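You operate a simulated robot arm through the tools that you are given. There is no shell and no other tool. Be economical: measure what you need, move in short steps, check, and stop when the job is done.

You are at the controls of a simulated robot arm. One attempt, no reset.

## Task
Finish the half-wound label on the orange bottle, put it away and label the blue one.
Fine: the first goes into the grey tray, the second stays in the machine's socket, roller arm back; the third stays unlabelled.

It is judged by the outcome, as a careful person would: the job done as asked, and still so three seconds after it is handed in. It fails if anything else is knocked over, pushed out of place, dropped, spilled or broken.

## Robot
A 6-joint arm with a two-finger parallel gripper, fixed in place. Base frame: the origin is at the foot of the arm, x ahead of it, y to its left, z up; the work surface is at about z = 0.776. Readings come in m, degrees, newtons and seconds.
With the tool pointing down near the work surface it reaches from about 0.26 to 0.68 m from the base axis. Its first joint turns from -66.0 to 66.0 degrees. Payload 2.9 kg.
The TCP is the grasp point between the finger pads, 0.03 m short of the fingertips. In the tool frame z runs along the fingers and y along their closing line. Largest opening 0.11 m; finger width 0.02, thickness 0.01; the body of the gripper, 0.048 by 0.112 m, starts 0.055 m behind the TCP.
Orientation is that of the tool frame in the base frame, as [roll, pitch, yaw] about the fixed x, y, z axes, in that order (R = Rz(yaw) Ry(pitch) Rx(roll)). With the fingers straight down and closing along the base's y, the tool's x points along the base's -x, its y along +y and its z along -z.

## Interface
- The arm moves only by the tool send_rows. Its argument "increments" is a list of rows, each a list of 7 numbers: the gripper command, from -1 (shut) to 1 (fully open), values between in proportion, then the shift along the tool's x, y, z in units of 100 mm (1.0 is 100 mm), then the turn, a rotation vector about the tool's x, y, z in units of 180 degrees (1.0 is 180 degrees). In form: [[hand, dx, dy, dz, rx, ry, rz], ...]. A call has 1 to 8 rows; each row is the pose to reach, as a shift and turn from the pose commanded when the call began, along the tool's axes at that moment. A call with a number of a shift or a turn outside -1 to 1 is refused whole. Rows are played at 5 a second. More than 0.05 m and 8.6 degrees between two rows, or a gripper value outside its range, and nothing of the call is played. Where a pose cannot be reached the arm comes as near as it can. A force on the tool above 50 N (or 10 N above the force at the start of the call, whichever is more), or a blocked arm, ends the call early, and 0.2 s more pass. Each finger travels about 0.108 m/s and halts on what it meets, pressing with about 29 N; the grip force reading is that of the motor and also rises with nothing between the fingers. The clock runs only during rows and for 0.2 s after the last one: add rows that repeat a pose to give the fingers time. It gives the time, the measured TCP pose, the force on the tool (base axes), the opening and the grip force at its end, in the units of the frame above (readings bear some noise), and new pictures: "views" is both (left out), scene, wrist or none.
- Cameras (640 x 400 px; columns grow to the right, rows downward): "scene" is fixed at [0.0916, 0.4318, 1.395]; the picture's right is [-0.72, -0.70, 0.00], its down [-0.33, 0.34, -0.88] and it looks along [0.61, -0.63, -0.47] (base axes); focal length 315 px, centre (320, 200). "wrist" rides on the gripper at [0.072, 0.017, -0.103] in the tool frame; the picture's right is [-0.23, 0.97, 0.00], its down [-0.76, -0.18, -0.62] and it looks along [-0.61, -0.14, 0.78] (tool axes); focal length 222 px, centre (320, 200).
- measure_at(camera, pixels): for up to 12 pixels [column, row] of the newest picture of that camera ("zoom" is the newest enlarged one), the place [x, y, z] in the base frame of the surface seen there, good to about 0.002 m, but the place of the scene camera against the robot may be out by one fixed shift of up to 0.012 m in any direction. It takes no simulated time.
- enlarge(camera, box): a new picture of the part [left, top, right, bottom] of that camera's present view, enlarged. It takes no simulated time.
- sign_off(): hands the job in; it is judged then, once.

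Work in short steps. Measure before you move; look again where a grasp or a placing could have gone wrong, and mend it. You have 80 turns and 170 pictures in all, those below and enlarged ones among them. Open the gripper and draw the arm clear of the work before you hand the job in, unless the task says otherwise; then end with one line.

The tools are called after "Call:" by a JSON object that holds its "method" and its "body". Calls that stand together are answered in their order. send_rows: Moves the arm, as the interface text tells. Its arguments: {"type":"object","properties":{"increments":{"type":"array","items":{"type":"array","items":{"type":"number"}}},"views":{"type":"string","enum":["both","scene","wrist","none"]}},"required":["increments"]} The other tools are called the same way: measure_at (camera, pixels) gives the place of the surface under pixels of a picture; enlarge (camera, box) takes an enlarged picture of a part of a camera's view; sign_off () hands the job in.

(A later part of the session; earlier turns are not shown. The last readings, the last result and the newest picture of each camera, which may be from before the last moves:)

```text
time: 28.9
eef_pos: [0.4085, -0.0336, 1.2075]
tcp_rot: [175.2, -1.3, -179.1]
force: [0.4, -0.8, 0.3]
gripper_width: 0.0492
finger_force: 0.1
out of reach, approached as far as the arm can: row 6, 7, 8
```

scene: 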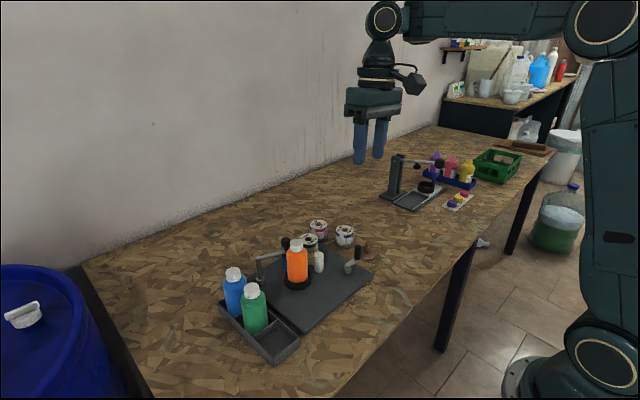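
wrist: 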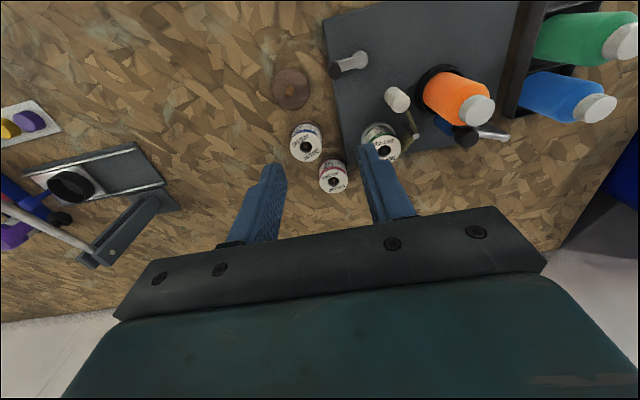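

The leftover roll error (175°) hints that the forearm-roll joint is at a stop. I test by rolling the tool about its x axis, first restoring then beyond.

Call:
{"method": "send_rows", "body": {"increments": [[-0.1, 0, 0, -0.3, 0.02, 0, 0], [-0.1, 0, 0, -0.5, 0.05, 0, 0], [-0.1, 0, 0, -0.5, 0.09, 0, 0], [-0.1, 0, 0, -0.5, 0.13, 0, 0], [-0.1, 0, 0, -0.5, 0.13, 0, 0]], "views": "none"}}

Call:
{"method": "send_rows", "body": {"increments": [[-0.1, 0, 0, 0, -0.04, 0, 0], [-0.1, 0, 0, 0, -0.08, 0, 0], [-0.1, 0, 0, 0, -0.12, 0, 0], [-0.1, 0, 0, 0, -0.16, 0, 0], [-0.1, 0, 0, 0, -0.2, 0, 0], [-0.1, 0, 0, 0, -0.2, 0, 0]], "views": "none"}}

```text
time: 30.1
eef_pos: [0.3801, -0.0722, 1.1951]
tcp_rot: [-154.6, 0.4, -178.8]
force: [-1.4, -1.1, 0.0]
gripper_width: 0.0495
finger_force: 0.1
out of reach, approached as far as the arm can: row 1, 2
```

```text
time: 31.6
eef_pos: [0.3798, -0.0739, 1.1951]
tcp_rot: [169.5, 0.5, 179.7]
force: [-0.3, 2.4, 1.0]
gripper_width: 0.0496
finger_force: 0.1
```

That worked without flags, and the pose is now inside the former boundary. I level the tool and test descending at this radius.

Call:
{"method": "send_rows", "body": {"increments": [[-0.1, 0, 0, 0, 0.03, 0, 0], [-0.1, 0, 0, 0, 0.058, 0, 0], [-0.1, 0, 0, 0.3, 0.058, 0, 0], [-0.1, 0, 0, 0.6, 0.058, 0, 0], [-0.1, 0, 0, 1.0, 0.058, 0, 0], [-0.1, 0, 0, 1.0, 0.058, 0, 0]], "views": "scene"}}

```text
time: 33.0
eef_pos: [0.3777, -0.0555, 1.0946]
tcp_rot: [179.9, 0.4, -179.2]
force: [-0.2, -0.2, -0.8]
gripper_width: 0.0498
finger_force: 0.1
```

scene: 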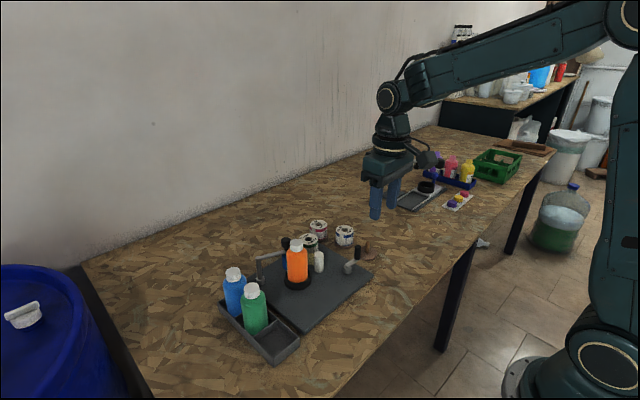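

Unlocked: normal reach is back. Now toward the crank handle at (0.517,-0.160) with a modest turn to yaw ~195.

Call:
{"method": "send_rows", "body": {"increments": [[-0.1, -0.25, -0.2, 0.1, 0, 0, -0.03], [-0.1, -0.5, -0.4, 0.3, 0, 0, -0.06], [-0.1, -0.75, -0.7, 0.6, 0, 0, -0.08], [-0.1, -0.9, -1.0, 0.9, 0, 0, -0.08], [-0.1, -1.0, -1.0, 1.0, 0, 0, -0.08]], "views": "wrist"}}

```text
time: 34.1
eef_pos: [0.4816, -0.1517, 0.9982]
tcp_rot: [179.9, 0.5, -164.7]
force: [-0.5, 0.7, 0.1]
gripper_width: 0.0496
finger_force: 0.0
```

wrist: 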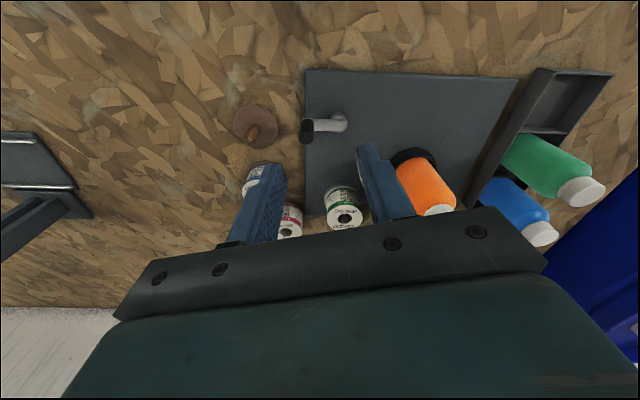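

Good reach, no flags. I measure the handle (308,130) and crank pivot (340,122).

Call:
{"method": "enlarge", "body": {"camera": "wrist", "box": [220, 80, 380, 180]}}

Call:
{"method": "measure_at", "body": {"camera": "wrist", "pixels": [[304, 127], [306, 137], [310, 122], [322, 124], [341, 122], [338, 118], [302, 135]]}}

```text
4.00 times, centred on (300, 130) of wrist
```

zoom: 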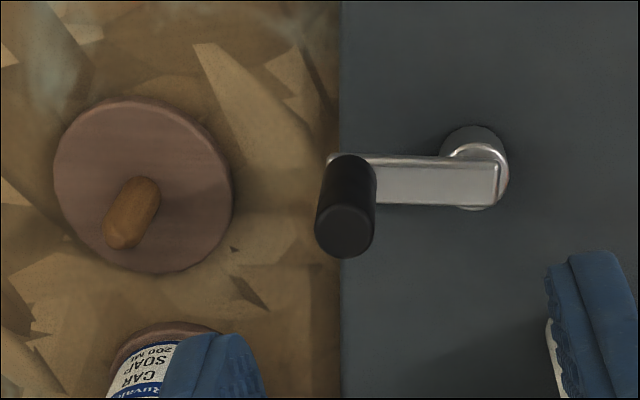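

```text
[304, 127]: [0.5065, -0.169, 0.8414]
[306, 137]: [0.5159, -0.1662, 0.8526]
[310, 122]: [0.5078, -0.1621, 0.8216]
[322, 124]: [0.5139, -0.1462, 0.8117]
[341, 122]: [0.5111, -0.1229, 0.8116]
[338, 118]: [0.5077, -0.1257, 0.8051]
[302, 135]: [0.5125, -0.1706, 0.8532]
```

Handle axis ≈(0.514,-0.165), top 0.853. I descend over it with fingers 50 mm open.

Call:
{"method": "send_rows", "body": {"increments": [[-0.1, -0.14, -0.11, 0.2, 0, 0.003, 0], [-0.1, -0.276, -0.22, 0.5, 0, 0.003, 0], [-0.1, -0.276, -0.22, 0.9, 0, 0.003, 0], [-0.1, -0.276, -0.22, 1.0, 0, 0.003, 0], [-0.1, -0.276, -0.22, 1.0, 0, 0.003, 0]], "views": "both"}}

Call:
{"method": "enlarge", "body": {"camera": "scene", "box": [300, 190, 400, 290]}}

```text
time: 35.4
eef_pos: [0.5111, -0.1663, 0.897]
tcp_rot: [179.9, -0.1, -164.7]
force: [0.7, -0.1, 0.3]
gripper_width: 0.0494
finger_force: 0.0
```

scene: 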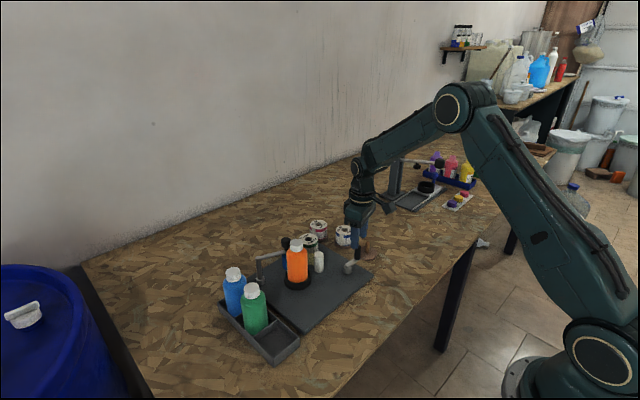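
wrist: 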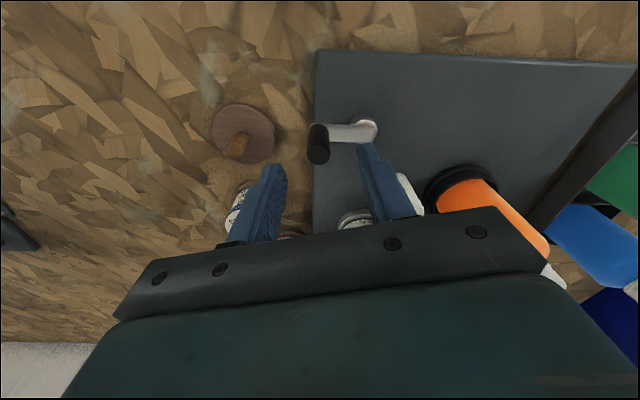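

```text
4.00 times, centred on (350, 240) of scene
```

zoom: 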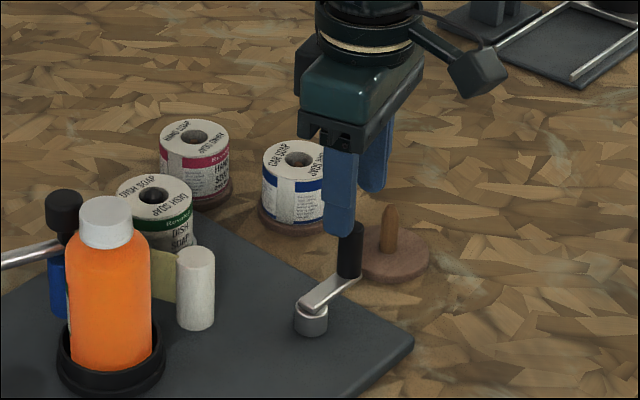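

I re-measure the handle top (319,150-162) from here before the last descent.

Call:
{"method": "measure_at", "body": {"camera": "wrist", "pixels": [[318, 153], [318, 158], [312, 155], [325, 152], [363, 124], [363, 130], [372, 128], [345, 133]]}}

Call:
{"method": "enlarge", "body": {"camera": "wrist", "box": [260, 90, 420, 190]}}

```text
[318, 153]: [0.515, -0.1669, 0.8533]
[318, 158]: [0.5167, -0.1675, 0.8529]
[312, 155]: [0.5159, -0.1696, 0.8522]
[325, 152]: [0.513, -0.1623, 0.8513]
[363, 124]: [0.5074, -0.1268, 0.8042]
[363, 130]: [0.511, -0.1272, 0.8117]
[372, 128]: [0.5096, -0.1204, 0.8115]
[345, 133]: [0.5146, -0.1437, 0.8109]
```

```text
4.00 times, centred on (340, 140) of wrist
```

zoom: 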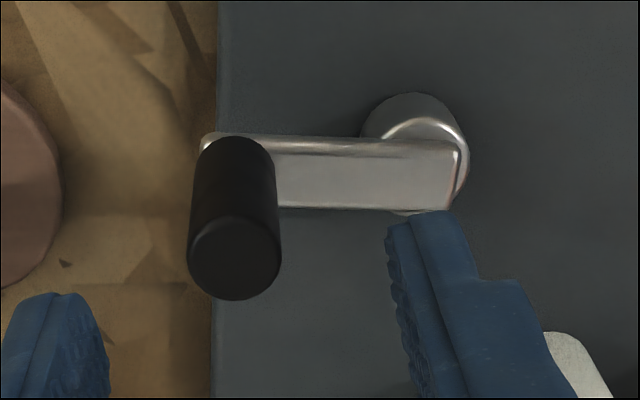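

Handle top centre ≈(0.516,-0.167), pivot ≈(0.5125,-0.1235), R≈0.0435. I descend to z 0.852 and close.

Call:
{"method": "send_rows", "body": {"increments": [[-0.1, -0.045, -0.023, 0.2, 0, 0, 0], [-0.1, -0.045, -0.023, 0.45, 0, 0, 0], [-0.1, -0.045, -0.023, 0.45, 0, 0, 0], [-1, -0.045, -0.023, 0.45, 0, 0, 0], [-1, -0.045, -0.023, 0.45, 0, 0, 0], [-1, -0.045, -0.023, 0.45, 0, 0, 0]], "views": "wrist"}}

```text
time: 36.8
eef_pos: [0.5189, -0.1662, 0.8523]
tcp_rot: [179.9, -0.2, -164.4]
force: [-1.0, 13.9, -0.3]
gripper_width: 0.017
finger_force: 45.0
```

wrist: 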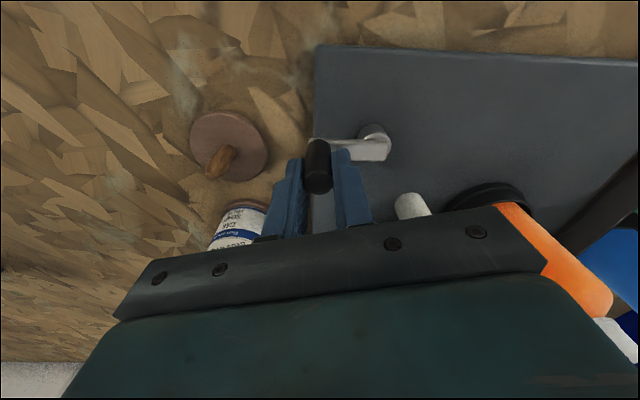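

The handle is held (17 mm). I turn the crank anticlockwise by ~60° first, watching force and the bottle.

Call:
{"method": "send_rows", "body": {"increments": [[-1, -0.116, 0.015, 0, 0, 0, 0], [-1, -0.226, 0.041, 0, 0, 0, 0], [-1, -0.324, 0.093, 0, 0, 0, 0], [-1, -0.404, 0.169, 0, 0, 0, 0], [-1, -0.404, 0.169, 0, 0, 0, 0]], "views": "both"}}

Call:
{"method": "enlarge", "body": {"camera": "scene", "box": [240, 190, 400, 310]}}

```text
time: 38.0
eef_pos: [0.5591, -0.1388, 0.855]
tcp_rot: [-179.7, 0.8, -164.3]
force: [30.9, -6.6, -0.4]
gripper_width: 0.0172
finger_force: 44.9
```

scene: 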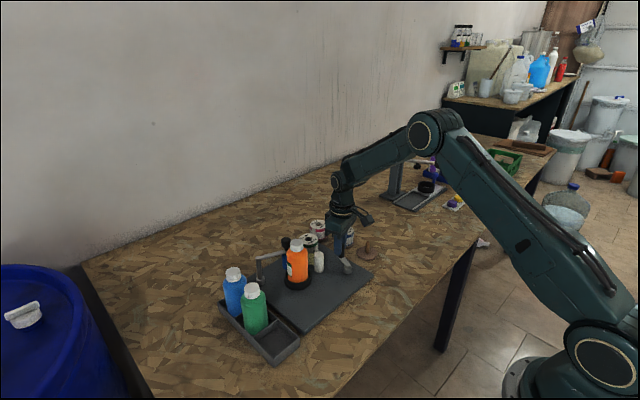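
wrist: 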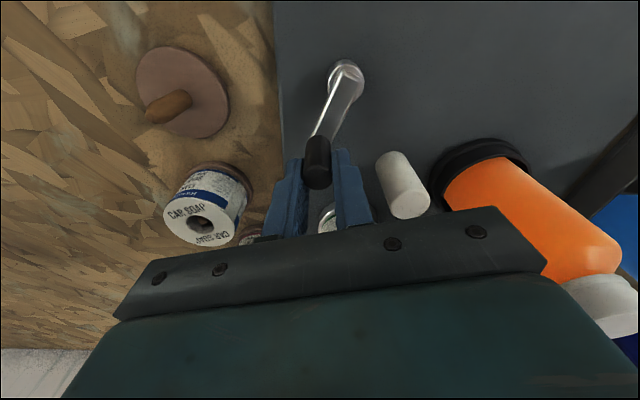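

```text
3.33 times, centred on (320, 250) of scene
```

zoom: 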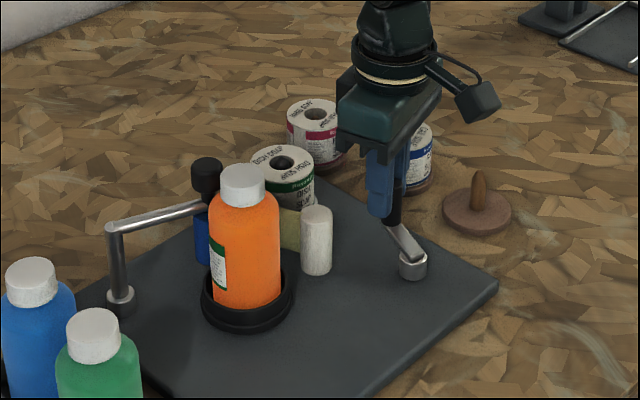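

The crank turns the bottle the right way (label is moving into view on its left side). The force (31 N) means my circle is off; I re-measure pivot and handle.

Call:
{"method": "measure_at", "body": {"camera": "wrist", "pixels": [[345, 72], [342, 82], [332, 70], [358, 72], [330, 120], [318, 180], [348, 66]]}}

Call:
{"method": "enlarge", "body": {"camera": "wrist", "box": [270, 40, 430, 220]}}

```text
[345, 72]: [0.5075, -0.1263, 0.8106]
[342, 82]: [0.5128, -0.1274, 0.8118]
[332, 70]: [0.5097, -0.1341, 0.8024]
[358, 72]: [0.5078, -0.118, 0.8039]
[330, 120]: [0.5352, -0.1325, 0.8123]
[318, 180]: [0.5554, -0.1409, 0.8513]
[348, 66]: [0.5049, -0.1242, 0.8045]
```

```text
2.22 times, centred on (350, 130) of wrist
```

zoom: 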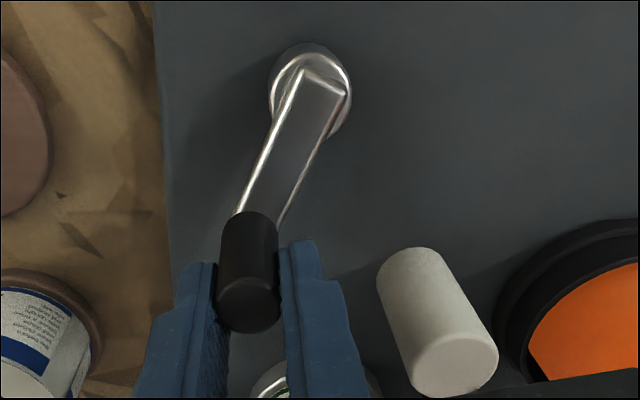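

Better fit: pivot ≈(0.515,-0.1225), R≈0.0455. I continue anticlockwise ~75° with that circle.

Call:
{"method": "send_rows", "body": {"increments": [[-1, -0.115, 0.082, 0, 0, 0, 0], [-1, -0.142, 0.198, 0, 0, 0, 0], [-1, -0.138, 0.316, 0, 0, 0, 0], [-1, -0.105, 0.43, 0, 0, 0, 0], [-1, -0.042, 0.531, 0, 0, 0, 0], [-1, -0.042, 0.531, 0, 0, 0, 0]], "views": "both"}}

Call:
{"method": "enlarge", "body": {"camera": "scene", "box": [240, 190, 400, 310]}}

```text
time: 39.4
eef_pos: [0.544, -0.0883, 0.8511]
tcp_rot: [179.9, -0.4, -164.8]
force: [2.1, -12.3, -13.7]
gripper_width: 0.0172
finger_force: 45.1
```

scene: 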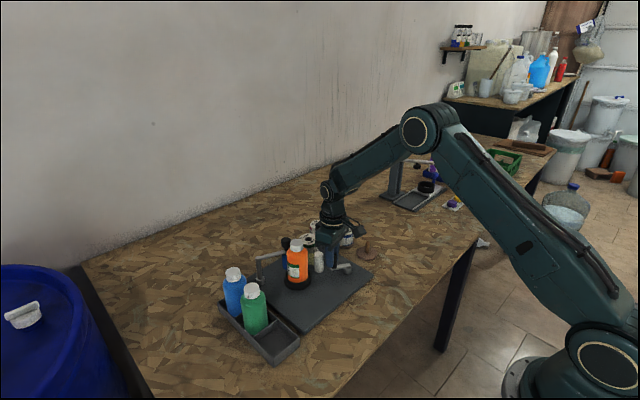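
wrist: 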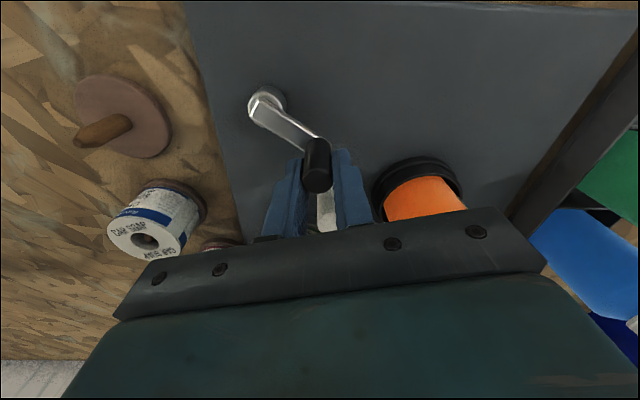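

```text
3.33 times, centred on (320, 250) of scene
```

zoom: 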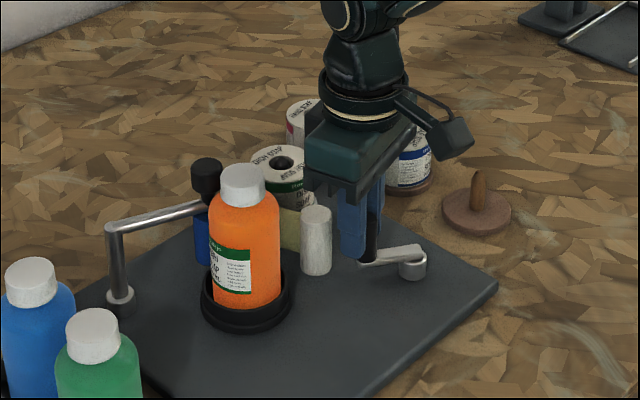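

Label leading edge is now facing the camera; winding goes well. I continue to ~150°.

Call:
{"method": "send_rows", "body": {"increments": [[-1, 0.109, 0.095, 0, 0, 0, 0], [-1, 0.251, 0.162, 0, 0, 0, 0], [-1, 0.407, 0.176, 0, 0, 0, 0], [-1, 0.558, 0.136, 0, 0, 0, 0], [-1, 0.686, 0.047, 0, 0, 0, 0], [-1, 0.686, 0.047, 0, 0, 0, 0]], "views": "both"}}

Call:
{"method": "enlarge", "body": {"camera": "scene", "box": [240, 190, 400, 310]}}

```text
time: 40.8
eef_pos: [0.4757, -0.101, 0.8531]
tcp_rot: [179.9, -0.1, -164.7]
force: [-0.9, 0.3, 0.2]
gripper_width: 0.0
finger_force: 37.6
```

scene: 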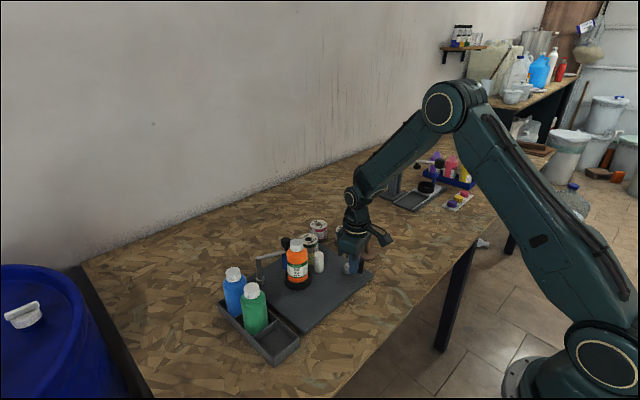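
wrist: 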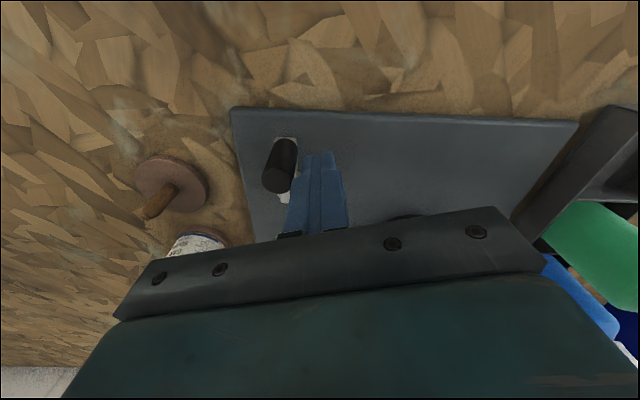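

```text
3.33 times, centred on (320, 250) of scene
```

zoom: 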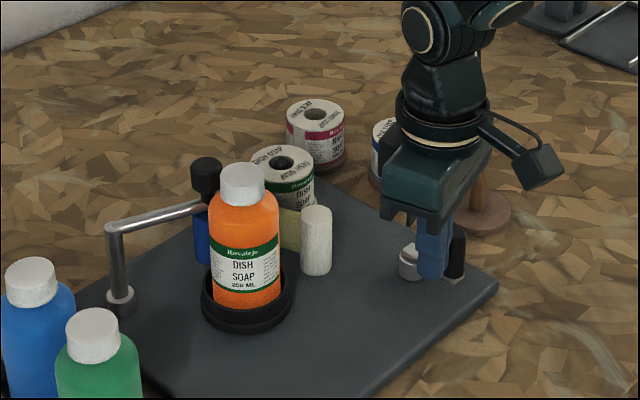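

The handle slipped out near the end (width 0), but the label turned on nicely, "DISH SOAP" faces the camera. I measure where the handle is now.

Call:
{"method": "measure_at", "body": {"camera": "wrist", "pixels": [[275, 183], [283, 160], [285, 145], [284, 197]]}}

Call:
{"method": "enlarge", "body": {"camera": "wrist", "box": [220, 100, 380, 240]}}

Call:
{"method": "enlarge", "body": {"camera": "scene", "box": [264, 230, 334, 300]}}

```text
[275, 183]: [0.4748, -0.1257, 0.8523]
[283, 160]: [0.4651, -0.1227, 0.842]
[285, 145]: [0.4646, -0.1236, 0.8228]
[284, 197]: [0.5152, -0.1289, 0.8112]
```

```text
2.86 times, centred on (300, 170) of wrist
```

zoom: 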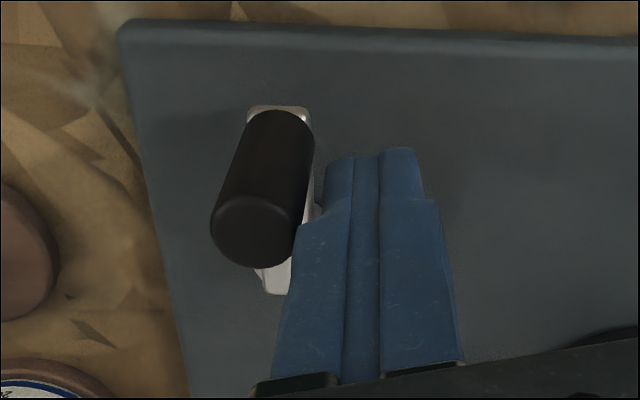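

```text
5.71 times, centred on (299, 265) of scene
```

zoom: 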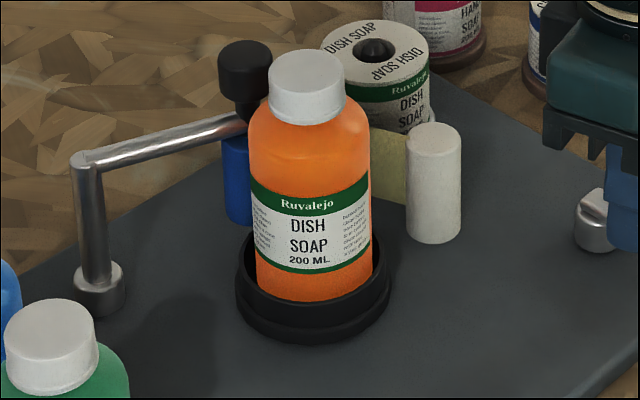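

By the estimate (bottle turns ~2/3 of the crank), the label may be nearly or fully on. I rise and look from the +y side to check its trailing edge.

Call:
{"method": "send_rows", "body": {"increments": [[-1, 0, 0, -0.45, 0, 0, 0.0], [-1, 0, 0, -0.9, 0, 0, 0.0], [-0.5, -0.1, 0.1, -1.0, 0, 0, 0.045], [0, -0.25, 0.25, -1.0, 0, 0, 0.09], [0, -0.4, 0.4, -1.0, 0, 0, 0.135], [0, -0.55, 0.5, -1.0, 0, 0, 0.18], [0, -0.7, 0.65, -1.0, 0, 0, 0.225], [0, -0.8, 0.8, -1.0, 0, 0, 0.27]], "views": "none"}}

```text
time: 42.5
eef_pos: [0.5344, -0.0013, 0.9522]
tcp_rot: [-180.0, -0.1, 146.6]
force: [0.3, 0.2, -0.3]
gripper_width: 0.055
finger_force: 0.0
```

Continuing up and over to the +y side.

Call:
{"method": "send_rows", "body": {"increments": [[0, 0, 0.1, -0.4, 0, 0, 0.04], [0, 0.05, 0.3, -0.7, 0, 0, 0.08], [0, 0.1, 0.5, -0.8, 0, 0, 0.12], [0, 0.17, 0.75, -0.8, 0, 0, 0.16], [0, 0.17, 1.0, -0.8, 0, 0, 0.2], [0, 0.17, 1.0, -0.8, 0, 0, 0.24]], "views": "wrist"}}

Call:
{"method": "enlarge", "body": {"camera": "wrist", "box": [280, 60, 440, 160]}}

```text
time: 44.0
eef_pos: [0.573, 0.0914, 1.0323]
tcp_rot: [-179.9, 0.0, 103.4]
force: [1.0, -0.7, -1.1]
gripper_width: 0.0554
finger_force: 0.0
```

wrist: 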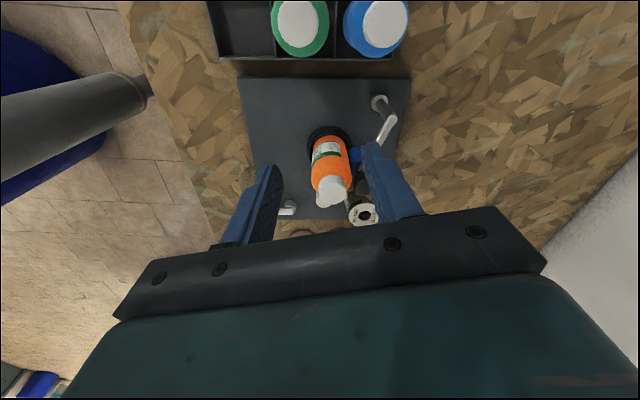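

```text
4.00 times, centred on (360, 110) of wrist
```

zoom: 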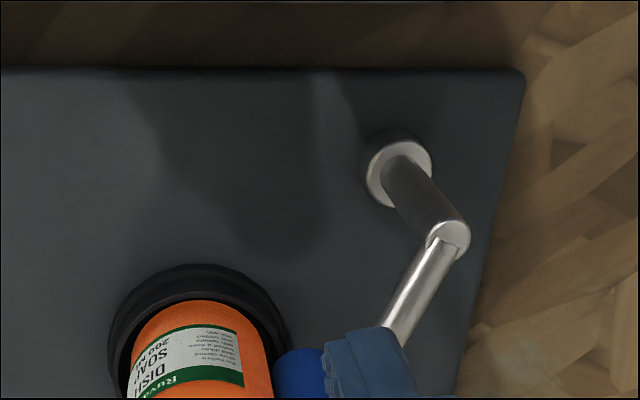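

Call:
{"method": "enlarge", "body": {"camera": "wrist", "box": [290, 110, 386, 220]}}

```text
3.64 times, centred on (338, 165) of wrist
```

zoom: 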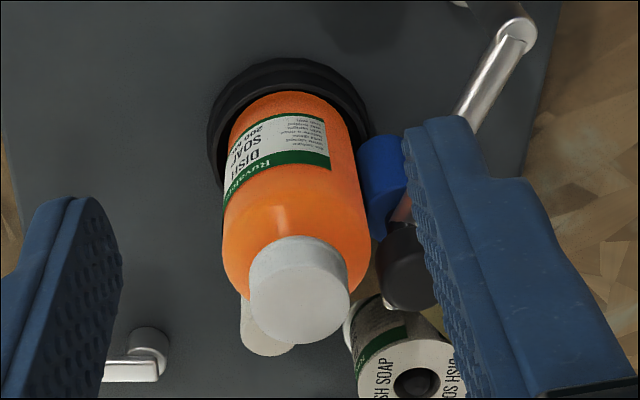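

The label is fully on: its trailing edge is well past the roller with bare orange behind it. Now I swing the roller arm back: turn to yaw ~168 above the knob.

Call:
{"method": "send_rows", "body": {"increments": [[-0.1, -0.1, 0.04, 0, 0, 0, -0.045], [-0.1, -0.25, 0.1, 0, 0, 0, -0.09], [-0.1, -0.4, 0.16, 0, 0, 0, -0.135], [-0.1, -0.55, 0.22, 0, 0, 0, -0.18], [-0.1, -0.7, 0.28, 0.1, 0, 0, -0.225], [-0.1, -0.85, 0.32, 0.2, 0, 0, -0.27], [-0.1, -0.99, 0.34, 0.4, 0, 0, -0.315], [-0.1, -0.99, 0.34, 0.5, 0, 0, -0.36]], "views": "wrist"}}

```text
time: 45.8
eef_pos: [0.6299, 0.0031, 0.9832]
tcp_rot: [-179.9, -0.1, 168.5]
force: [0.6, -0.2, 0.2]
gripper_width: 0.0493
finger_force: 0.1
```

wrist: 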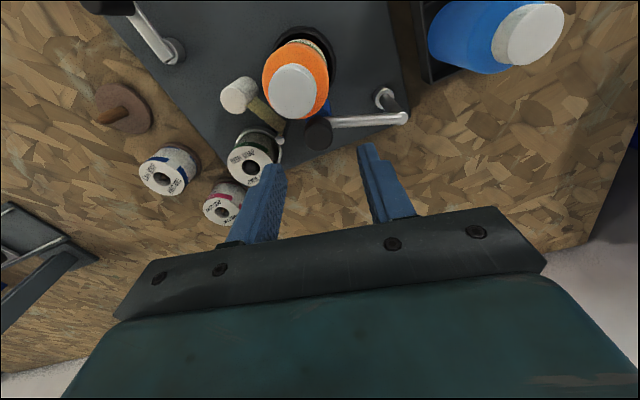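

Call:
{"method": "measure_at", "body": {"camera": "wrist", "pixels": [[318, 134], [310, 137], [319, 145], [328, 130], [345, 124], [294, 90], [294, 112]]}}

```text
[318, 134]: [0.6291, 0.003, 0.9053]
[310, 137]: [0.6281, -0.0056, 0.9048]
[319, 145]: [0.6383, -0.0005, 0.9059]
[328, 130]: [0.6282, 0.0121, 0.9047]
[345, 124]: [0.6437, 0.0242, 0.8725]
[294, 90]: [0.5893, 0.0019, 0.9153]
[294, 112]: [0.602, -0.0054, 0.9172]
```

Knob centre ≈(0.631,0.002). I descend to z 0.911 (tips above the bar) and grip.

Call:
{"method": "send_rows", "body": {"increments": [[-0.1, -0.04, 0, 0.2, 0, 0, 0], [-0.1, -0.04, 0, 0.5, 0, 0, 0], [-0.1, -0.04, 0, 0.72, 0, 0, 0], [-0.1, -0.04, 0, 0.72, 0, 0, 0], [-1, -0.04, 0, 0.72, 0, 0, 0], [-1, -0.04, 0, 0.72, 0, 0, 0], [-1, -0.04, 0, 0.72, 0, 0, 0]], "views": "both"}}

Call:
{"method": "enlarge", "body": {"camera": "scene", "box": [240, 190, 360, 290]}}

```text
time: 47.4
eef_pos: [0.6327, -0.0004, 0.9077]
tcp_rot: [179.9, -0.1, 168.2]
force: [-5.1, -14.7, -4.1]
gripper_width: 0.0254
finger_force: 44.8
```

scene: 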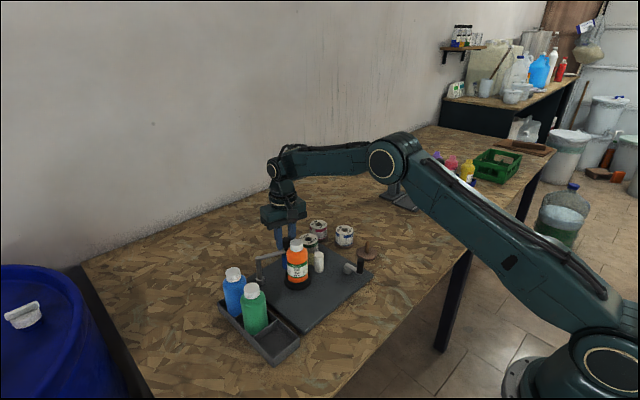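
wrist: 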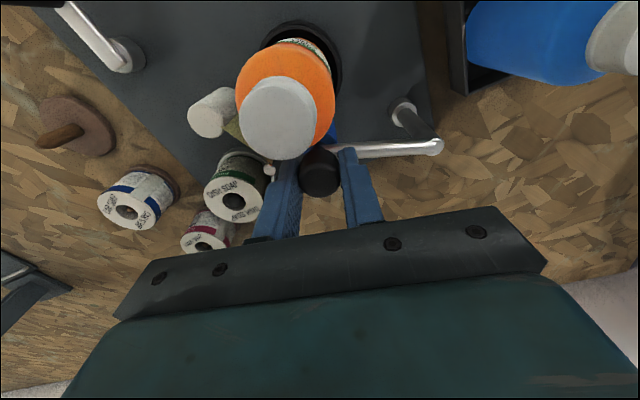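

```text
4.00 times, centred on (300, 240) of scene
```

zoom: 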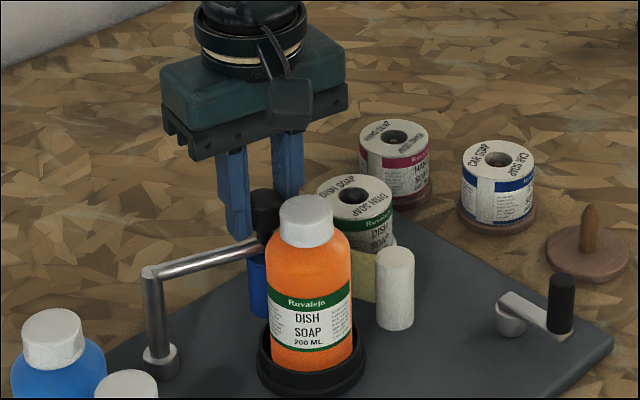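

Knob held. I swing it back toward (0.678,-0.001) along its arc.

Call:
{"method": "send_rows", "body": {"increments": [[-1, -0.06, -0.016, 0, 0, 0, 0], [-1, -0.125, -0.032, 0, 0, 0, 0], [-1, -0.18, -0.024, 0, 0, 0, 0], [-1, -0.241, -0.016, 0, 0, 0, 0], [-1, -0.3, 0, 0, 0, 0, 0], [-1, -0.356, 0.016, 0, 0, 0, 0], [-1, -0.438, 0.051, 0, 0, 0, 0], [-1, -0.438, 0.051, 0, 0, 0, 0]], "views": "both"}}

Call:
{"method": "enlarge", "body": {"camera": "scene", "box": [240, 190, 360, 290]}}

```text
time: 49.1
eef_pos: [0.6777, -0.0057, 0.9113]
tcp_rot: [179.9, 0.1, 168.1]
force: [3.3, -24.5, -6.7]
gripper_width: 0.0258
finger_force: 44.9
```

scene: 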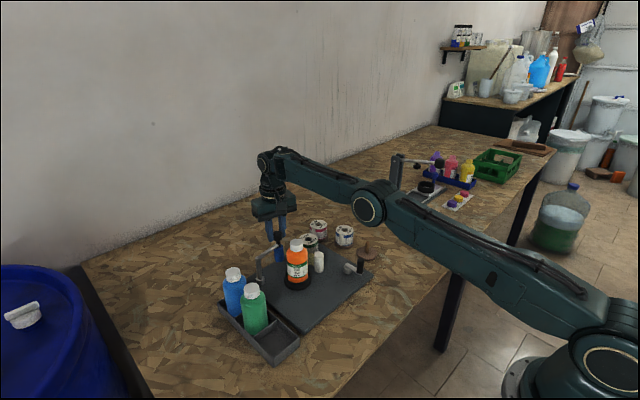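
wrist: 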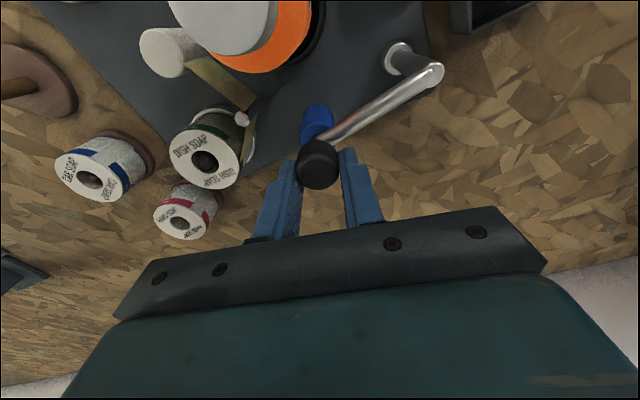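

```text
4.00 times, centred on (300, 240) of scene
```

zoom: 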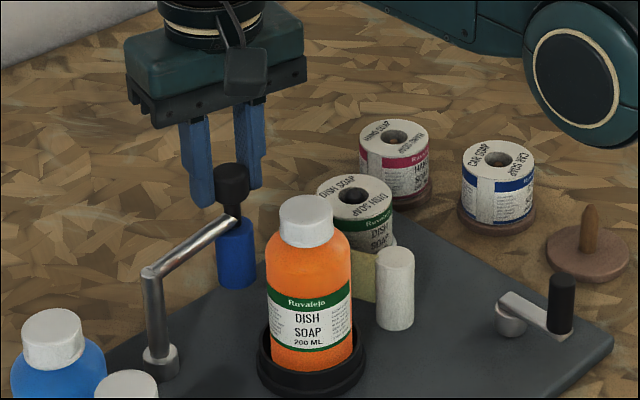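

Roller arm is back. I release it, rise, and move above the orange bottle.

Call:
{"method": "send_rows", "body": {"increments": [[-0.4, 0, 0, 0, 0, 0, 0], [-0.1, 0, 0, 0, 0, 0, 0], [-0.1, 0, 0, -0.4, 0, 0, 0], [0, 0.2, 0, -0.7, 0, 0, 0], [0.5, 0.5, 0, -0.7, 0, 0, -0.03], [1, 0.85, 0, -0.7, 0, 0, -0.066], [1, 0.85, 0, -0.7, 0, 0, -0.066]], "views": "both"}}

Call:
{"method": "enlarge", "body": {"camera": "scene", "box": [220, 210, 340, 310]}}

```text
time: 50.8
eef_pos: [0.5949, 0.0138, 0.9814]
tcp_rot: [-180.0, 0.2, -179.7]
force: [-2.3, 0.2, -3.4]
gripper_width: 0.11
finger_force: 0.1
out of reach, approached as far as the arm can: row 4
```

scene: 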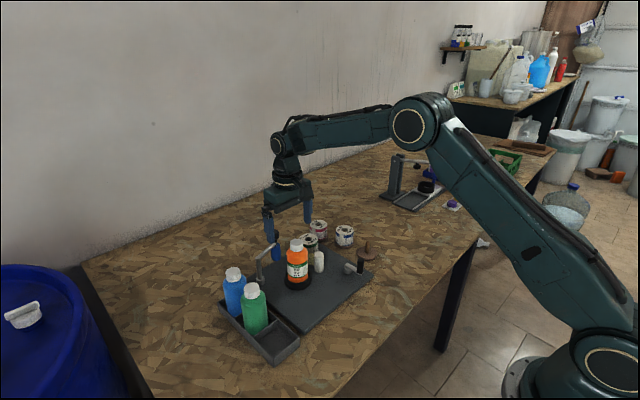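
wrist: 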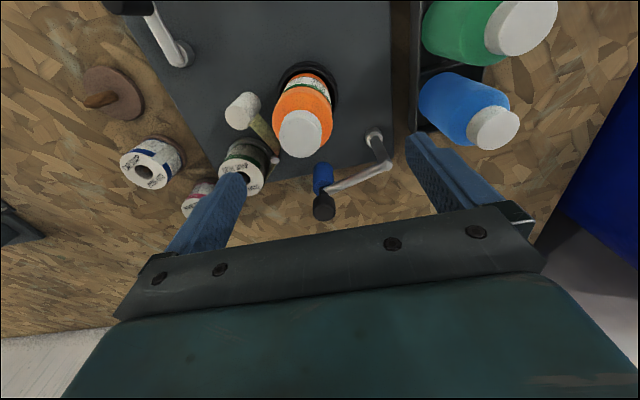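

```text
4.00 times, centred on (280, 260) of scene
```

zoom: 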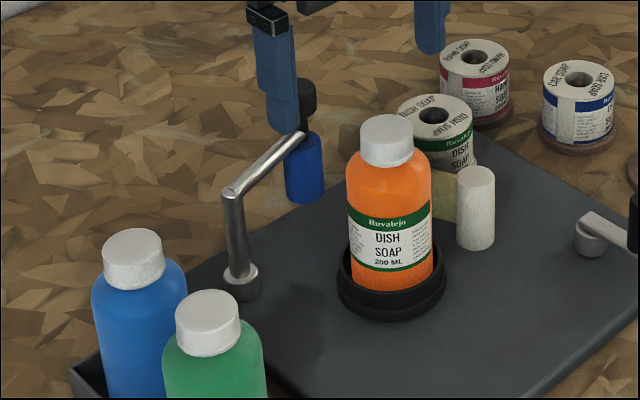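

I come down over the orange bottle to z 0.888 (tips ~0.858, above the label) and close along y.

Call:
{"method": "send_rows", "body": {"increments": [[1, 0.044, -0.128, 0, 0, 0.001, 0], [1, 0.044, -0.128, 0.35, 0, 0.001, 0], [1, 0.044, -0.128, 0.7, 0, 0.001, 0], [1, 0.044, -0.128, 0.93, 0, 0.001, 0], [0.3, 0.044, -0.128, 0.93, 0, 0.001, 0], [-0.4, 0.044, -0.128, 0.93, 0, 0.001, 0], [-0.4, 0.044, -0.128, 0.93, 0, 0.001, 0], [-0.4, 0.044, -0.128, 0.93, 0, 0.001, 0]], "views": "both"}}

Call:
{"method": "enlarge", "body": {"camera": "scene", "box": [220, 210, 340, 310]}}

```text
time: 52.5
eef_pos: [0.5872, 0.0033, 0.8874]
tcp_rot: [180.0, -0.4, -179.8]
force: [1.4, -2.7, 0.3]
gripper_width: 0.0547
finger_force: 29.2
```

scene: 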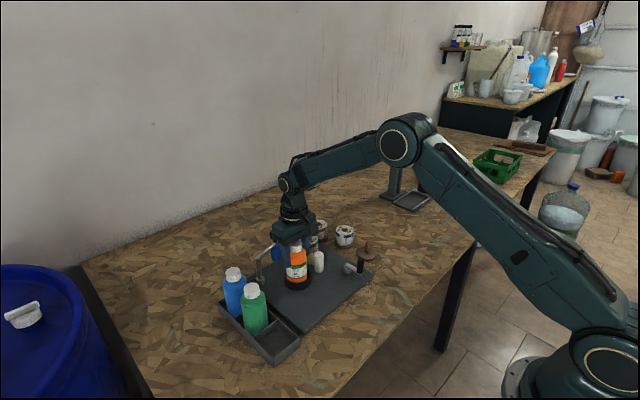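
wrist: 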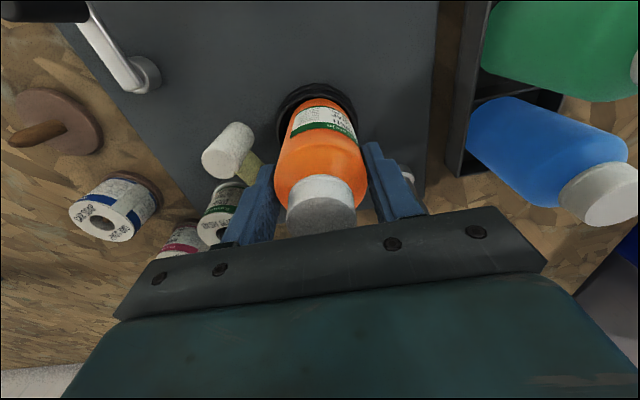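

```text
4.00 times, centred on (280, 260) of scene
```

zoom: 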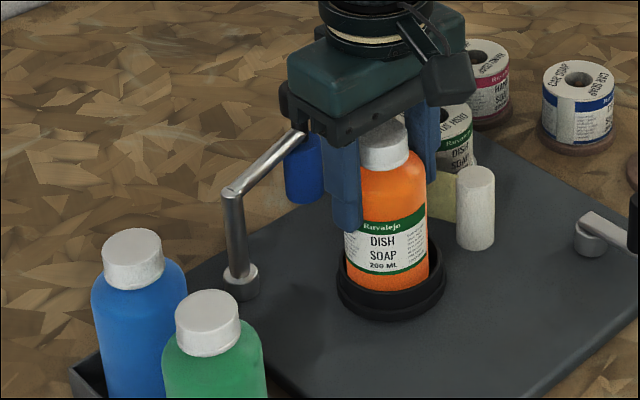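

Bottle held (54.7 mm). Before moving I measure the empty tray compartment in the scene picture.

Call:
{"method": "enlarge", "body": {"camera": "scene", "box": [210, 270, 310, 370]}}

```text
4.00 times, centred on (260, 320) of scene
```

zoom: 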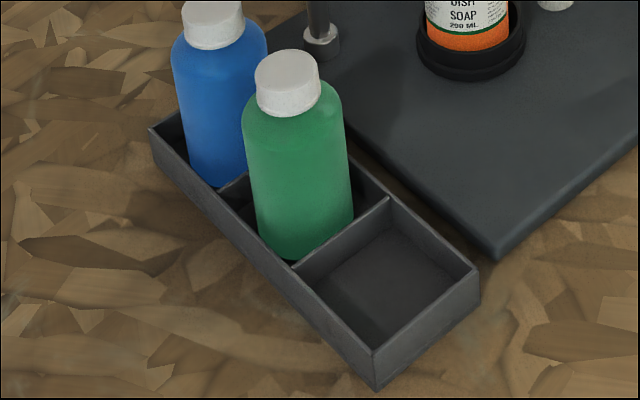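

Call:
{"method": "measure_at", "body": {"camera": "zoom", "pixels": [[477, 270], [373, 353], [388, 198], [294, 268], [385, 285], [220, 190], [286, 68], [213, 8], [153, 128]]}}

```text
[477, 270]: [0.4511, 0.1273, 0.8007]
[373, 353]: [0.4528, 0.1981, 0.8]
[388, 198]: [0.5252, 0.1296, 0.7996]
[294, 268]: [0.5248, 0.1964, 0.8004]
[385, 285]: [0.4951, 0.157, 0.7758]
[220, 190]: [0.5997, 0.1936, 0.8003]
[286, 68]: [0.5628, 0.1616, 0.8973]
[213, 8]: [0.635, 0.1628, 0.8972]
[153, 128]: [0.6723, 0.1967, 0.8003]
```

Compartment centre (corrected) ≈(0.482,0.166). I lift the bottle straight up first and check it comes free.

Call:
{"method": "send_rows", "body": {"increments": [[-1, 0, 0, 0, 0, 0, 0], [-1, 0, 0, -0.25, 0, 0, 0], [-1, 0, 0, -0.6, 0, 0, 0], [-1, 0, 0, -1.0, 0, 0, 0], [-1, 0.3, 0.1, -1.0, 0, 0, 0], [-1, 0.7, 0.3, -1.0, 0, 0, 0], [-1, 1.0, 0.6, -1.0, 0, 0, 0], [-1, 1.0, 0.9, -1.0, 0, 0, 0]], "views": "both"}}

```text
time: 54.4
eef_pos: [0.4886, 0.0933, 0.9867]
tcp_rot: [180.0, -0.2, -179.8]
force: [0.5, -0.1, -2.4]
gripper_width: 0.0546
finger_force: 28.9
```

scene: 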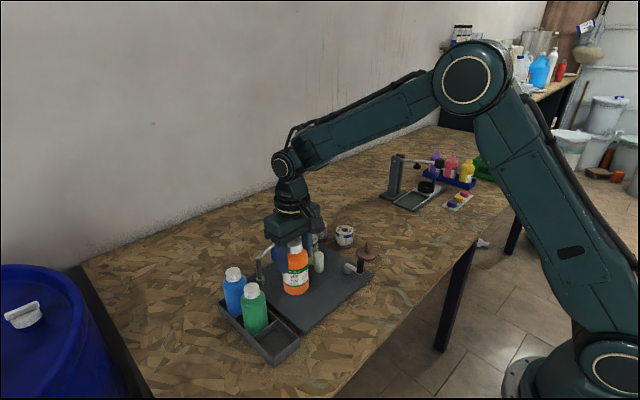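
wrist: 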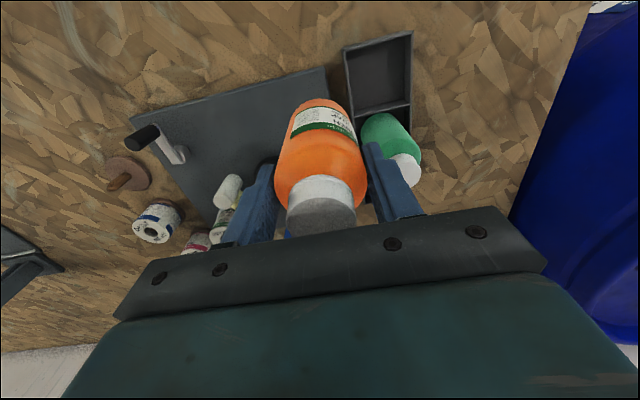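

The bottle is free and carried. I measure tray corners from the wrist view for precision, and the carried cap.

Call:
{"method": "measure_at", "body": {"camera": "wrist", "pixels": [[411, 34], [346, 51], [408, 104], [355, 113], [378, 72], [320, 212], [320, 225], [404, 165]]}}

Call:
{"method": "enlarge", "body": {"camera": "wrist", "box": [330, 20, 450, 130]}}

```text
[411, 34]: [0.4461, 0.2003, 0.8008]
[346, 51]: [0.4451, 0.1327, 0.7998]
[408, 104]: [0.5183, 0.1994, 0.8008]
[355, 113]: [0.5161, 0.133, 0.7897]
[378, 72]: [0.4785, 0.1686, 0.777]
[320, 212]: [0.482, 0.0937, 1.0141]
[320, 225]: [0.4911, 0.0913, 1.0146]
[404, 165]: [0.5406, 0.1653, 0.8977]
```

```text
3.64 times, centred on (390, 75) of wrist
```

zoom: 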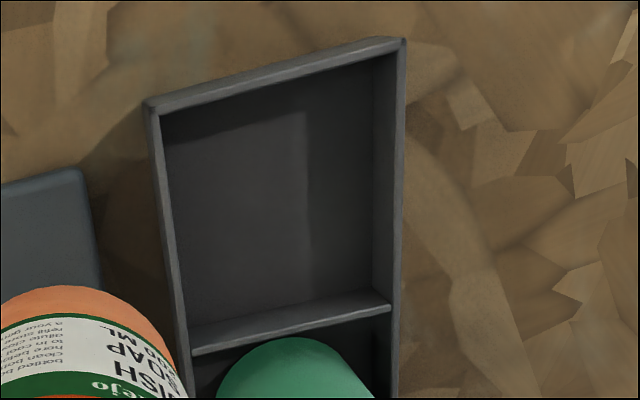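

Compartment centre (0.482,0.166) confirmed. I move over it, then look before lowering.

Call:
{"method": "send_rows", "body": {"increments": [[-1, 0.05, 0.35, 0, 0, 0, 0], [-1, 0.085, 0.73, 0, 0, 0, 0], [-1, 0.085, 0.73, 0, 0, 0, 0], [-1, 0.085, 0.73, 0.4, 0, 0, 0], [-1, 0.085, 0.73, 0.7, 0, 0, 0], [-1, 0.085, 0.73, 0.7, 0, 0, 0]], "views": "both"}}

Call:
{"method": "enlarge", "body": {"camera": "scene", "box": [210, 250, 330, 370]}}

```text
time: 55.8
eef_pos: [0.4806, 0.1639, 0.9176]
tcp_rot: [-180.0, -0.3, -179.8]
force: [-0.1, -0.4, -2.0]
gripper_width: 0.0545
finger_force: 28.5
```

scene: 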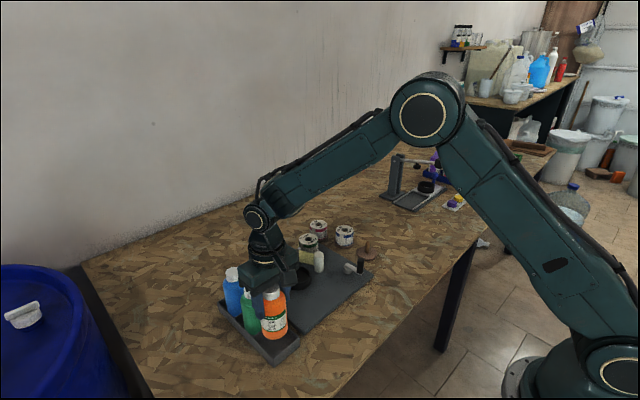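
wrist: 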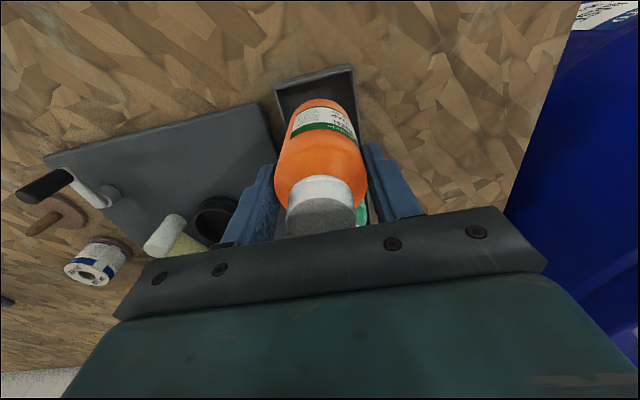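

```text
3.33 times, centred on (270, 310) of scene
```

zoom: 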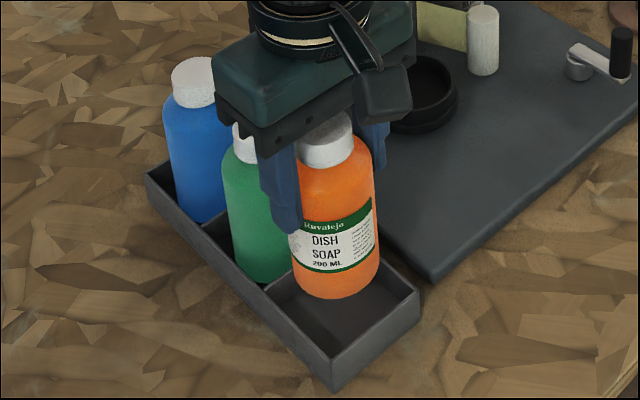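

The bottle hangs centred over the compartment. I lower it to the floor (z≈0.870), then open gently.

Call:
{"method": "send_rows", "body": {"increments": [[-1, 0.015, 0.02, 0.2, 0, 0, 0], [-1, 0.015, 0.02, 0.4, 0, 0, 0], [-1, 0.015, 0.02, 0.465, 0, 0, 0], [-1, 0.015, 0.02, 0.465, 0, 0, 0]], "views": "scene"}}

Call:
{"method": "enlarge", "body": {"camera": "scene", "box": [210, 250, 330, 370]}}

```text
time: 56.8
eef_pos: [0.4797, 0.1668, 0.8706]
tcp_rot: [-179.9, -0.3, -179.8]
force: [0.8, -0.8, -2.6]
gripper_width: 0.0542
finger_force: 29.0
```

scene: 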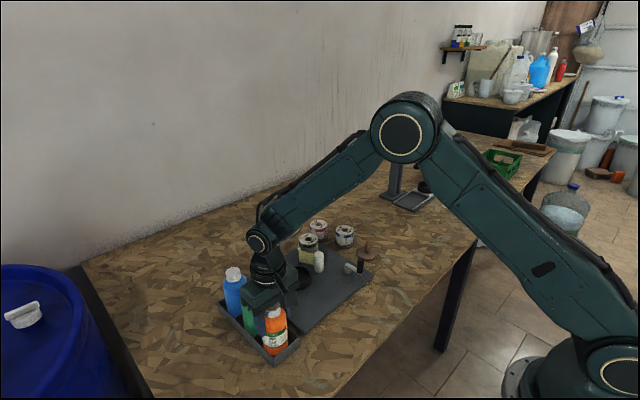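

```text
3.33 times, centred on (270, 310) of scene
```

zoom: 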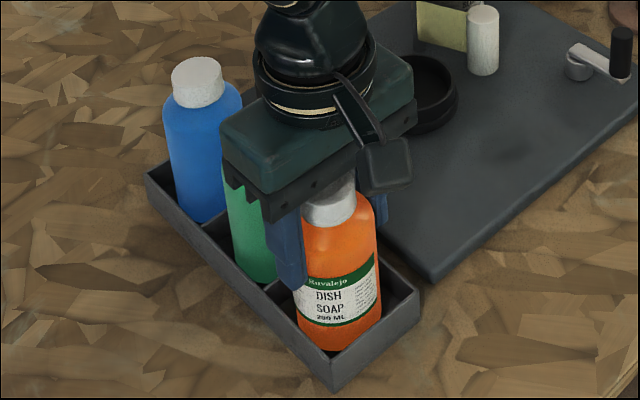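

No contact force yet; I go 3 mm further, then open and rise.

Call:
{"method": "send_rows", "body": {"increments": [[-1, 0, 0, 0.015, 0, 0, 0], [-1, 0, 0, 0.03, 0, 0, 0], [-1, 0, 0, 0.03, 0, 0, 0]], "views": "none"}}

```text
time: 57.5
eef_pos: [0.4783, 0.1666, 0.8689]
tcp_rot: [180.0, -0.1, -179.9]
force: [-3.6, -2.9, 16.5]
gripper_width: 0.0545
finger_force: 29.6
```

Contact (16.5 N upward). I open moderately, then fully and rise.

Call:
{"method": "send_rows", "body": {"increments": [[0.3, 0, 0, 0, 0, 0, 0], [0.6, 0, 0, 0, 0, 0, 0], [0.6, 0, 0, 0, 0, 0, 0], [0.6, 0, 0, -0.4, 0, 0, 0], [0.6, 0, 0, -0.8, 0, 0, 0], [1, 0, 0, -1.0, 0, 0, 0]], "views": "both"}}

Call:
{"method": "enlarge", "body": {"camera": "scene", "box": [210, 250, 330, 370]}}

```text
time: 59.0
eef_pos: [0.4783, 0.1645, 0.9691]
tcp_rot: [180.0, -0.3, -179.7]
force: [0.2, 0.8, 0.3]
gripper_width: 0.1098
finger_force: 0.1
```

scene: 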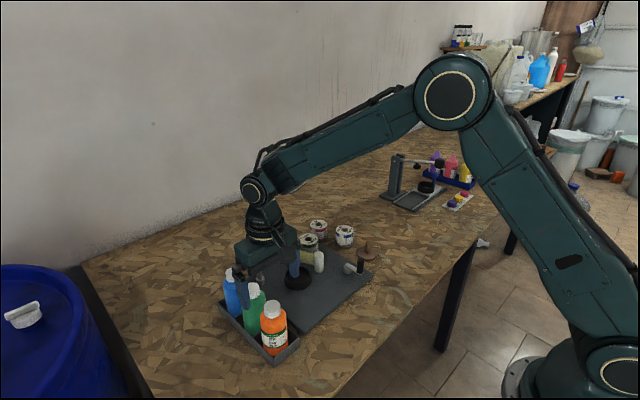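
wrist: 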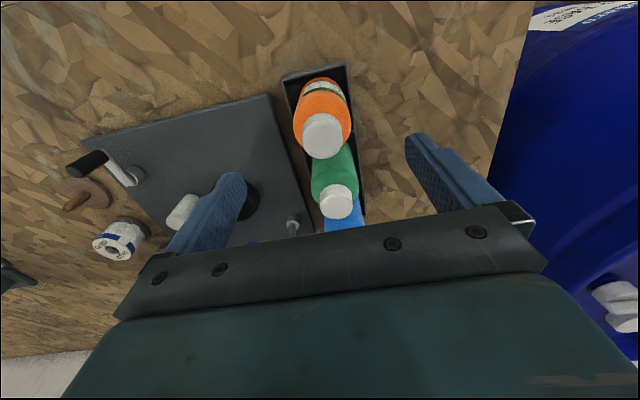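

```text
3.33 times, centred on (270, 310) of scene
```

zoom: 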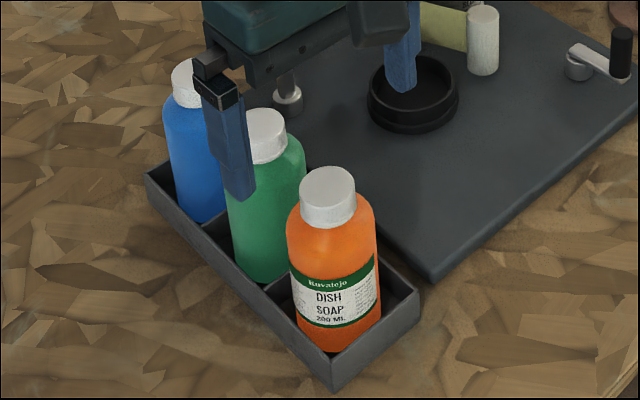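

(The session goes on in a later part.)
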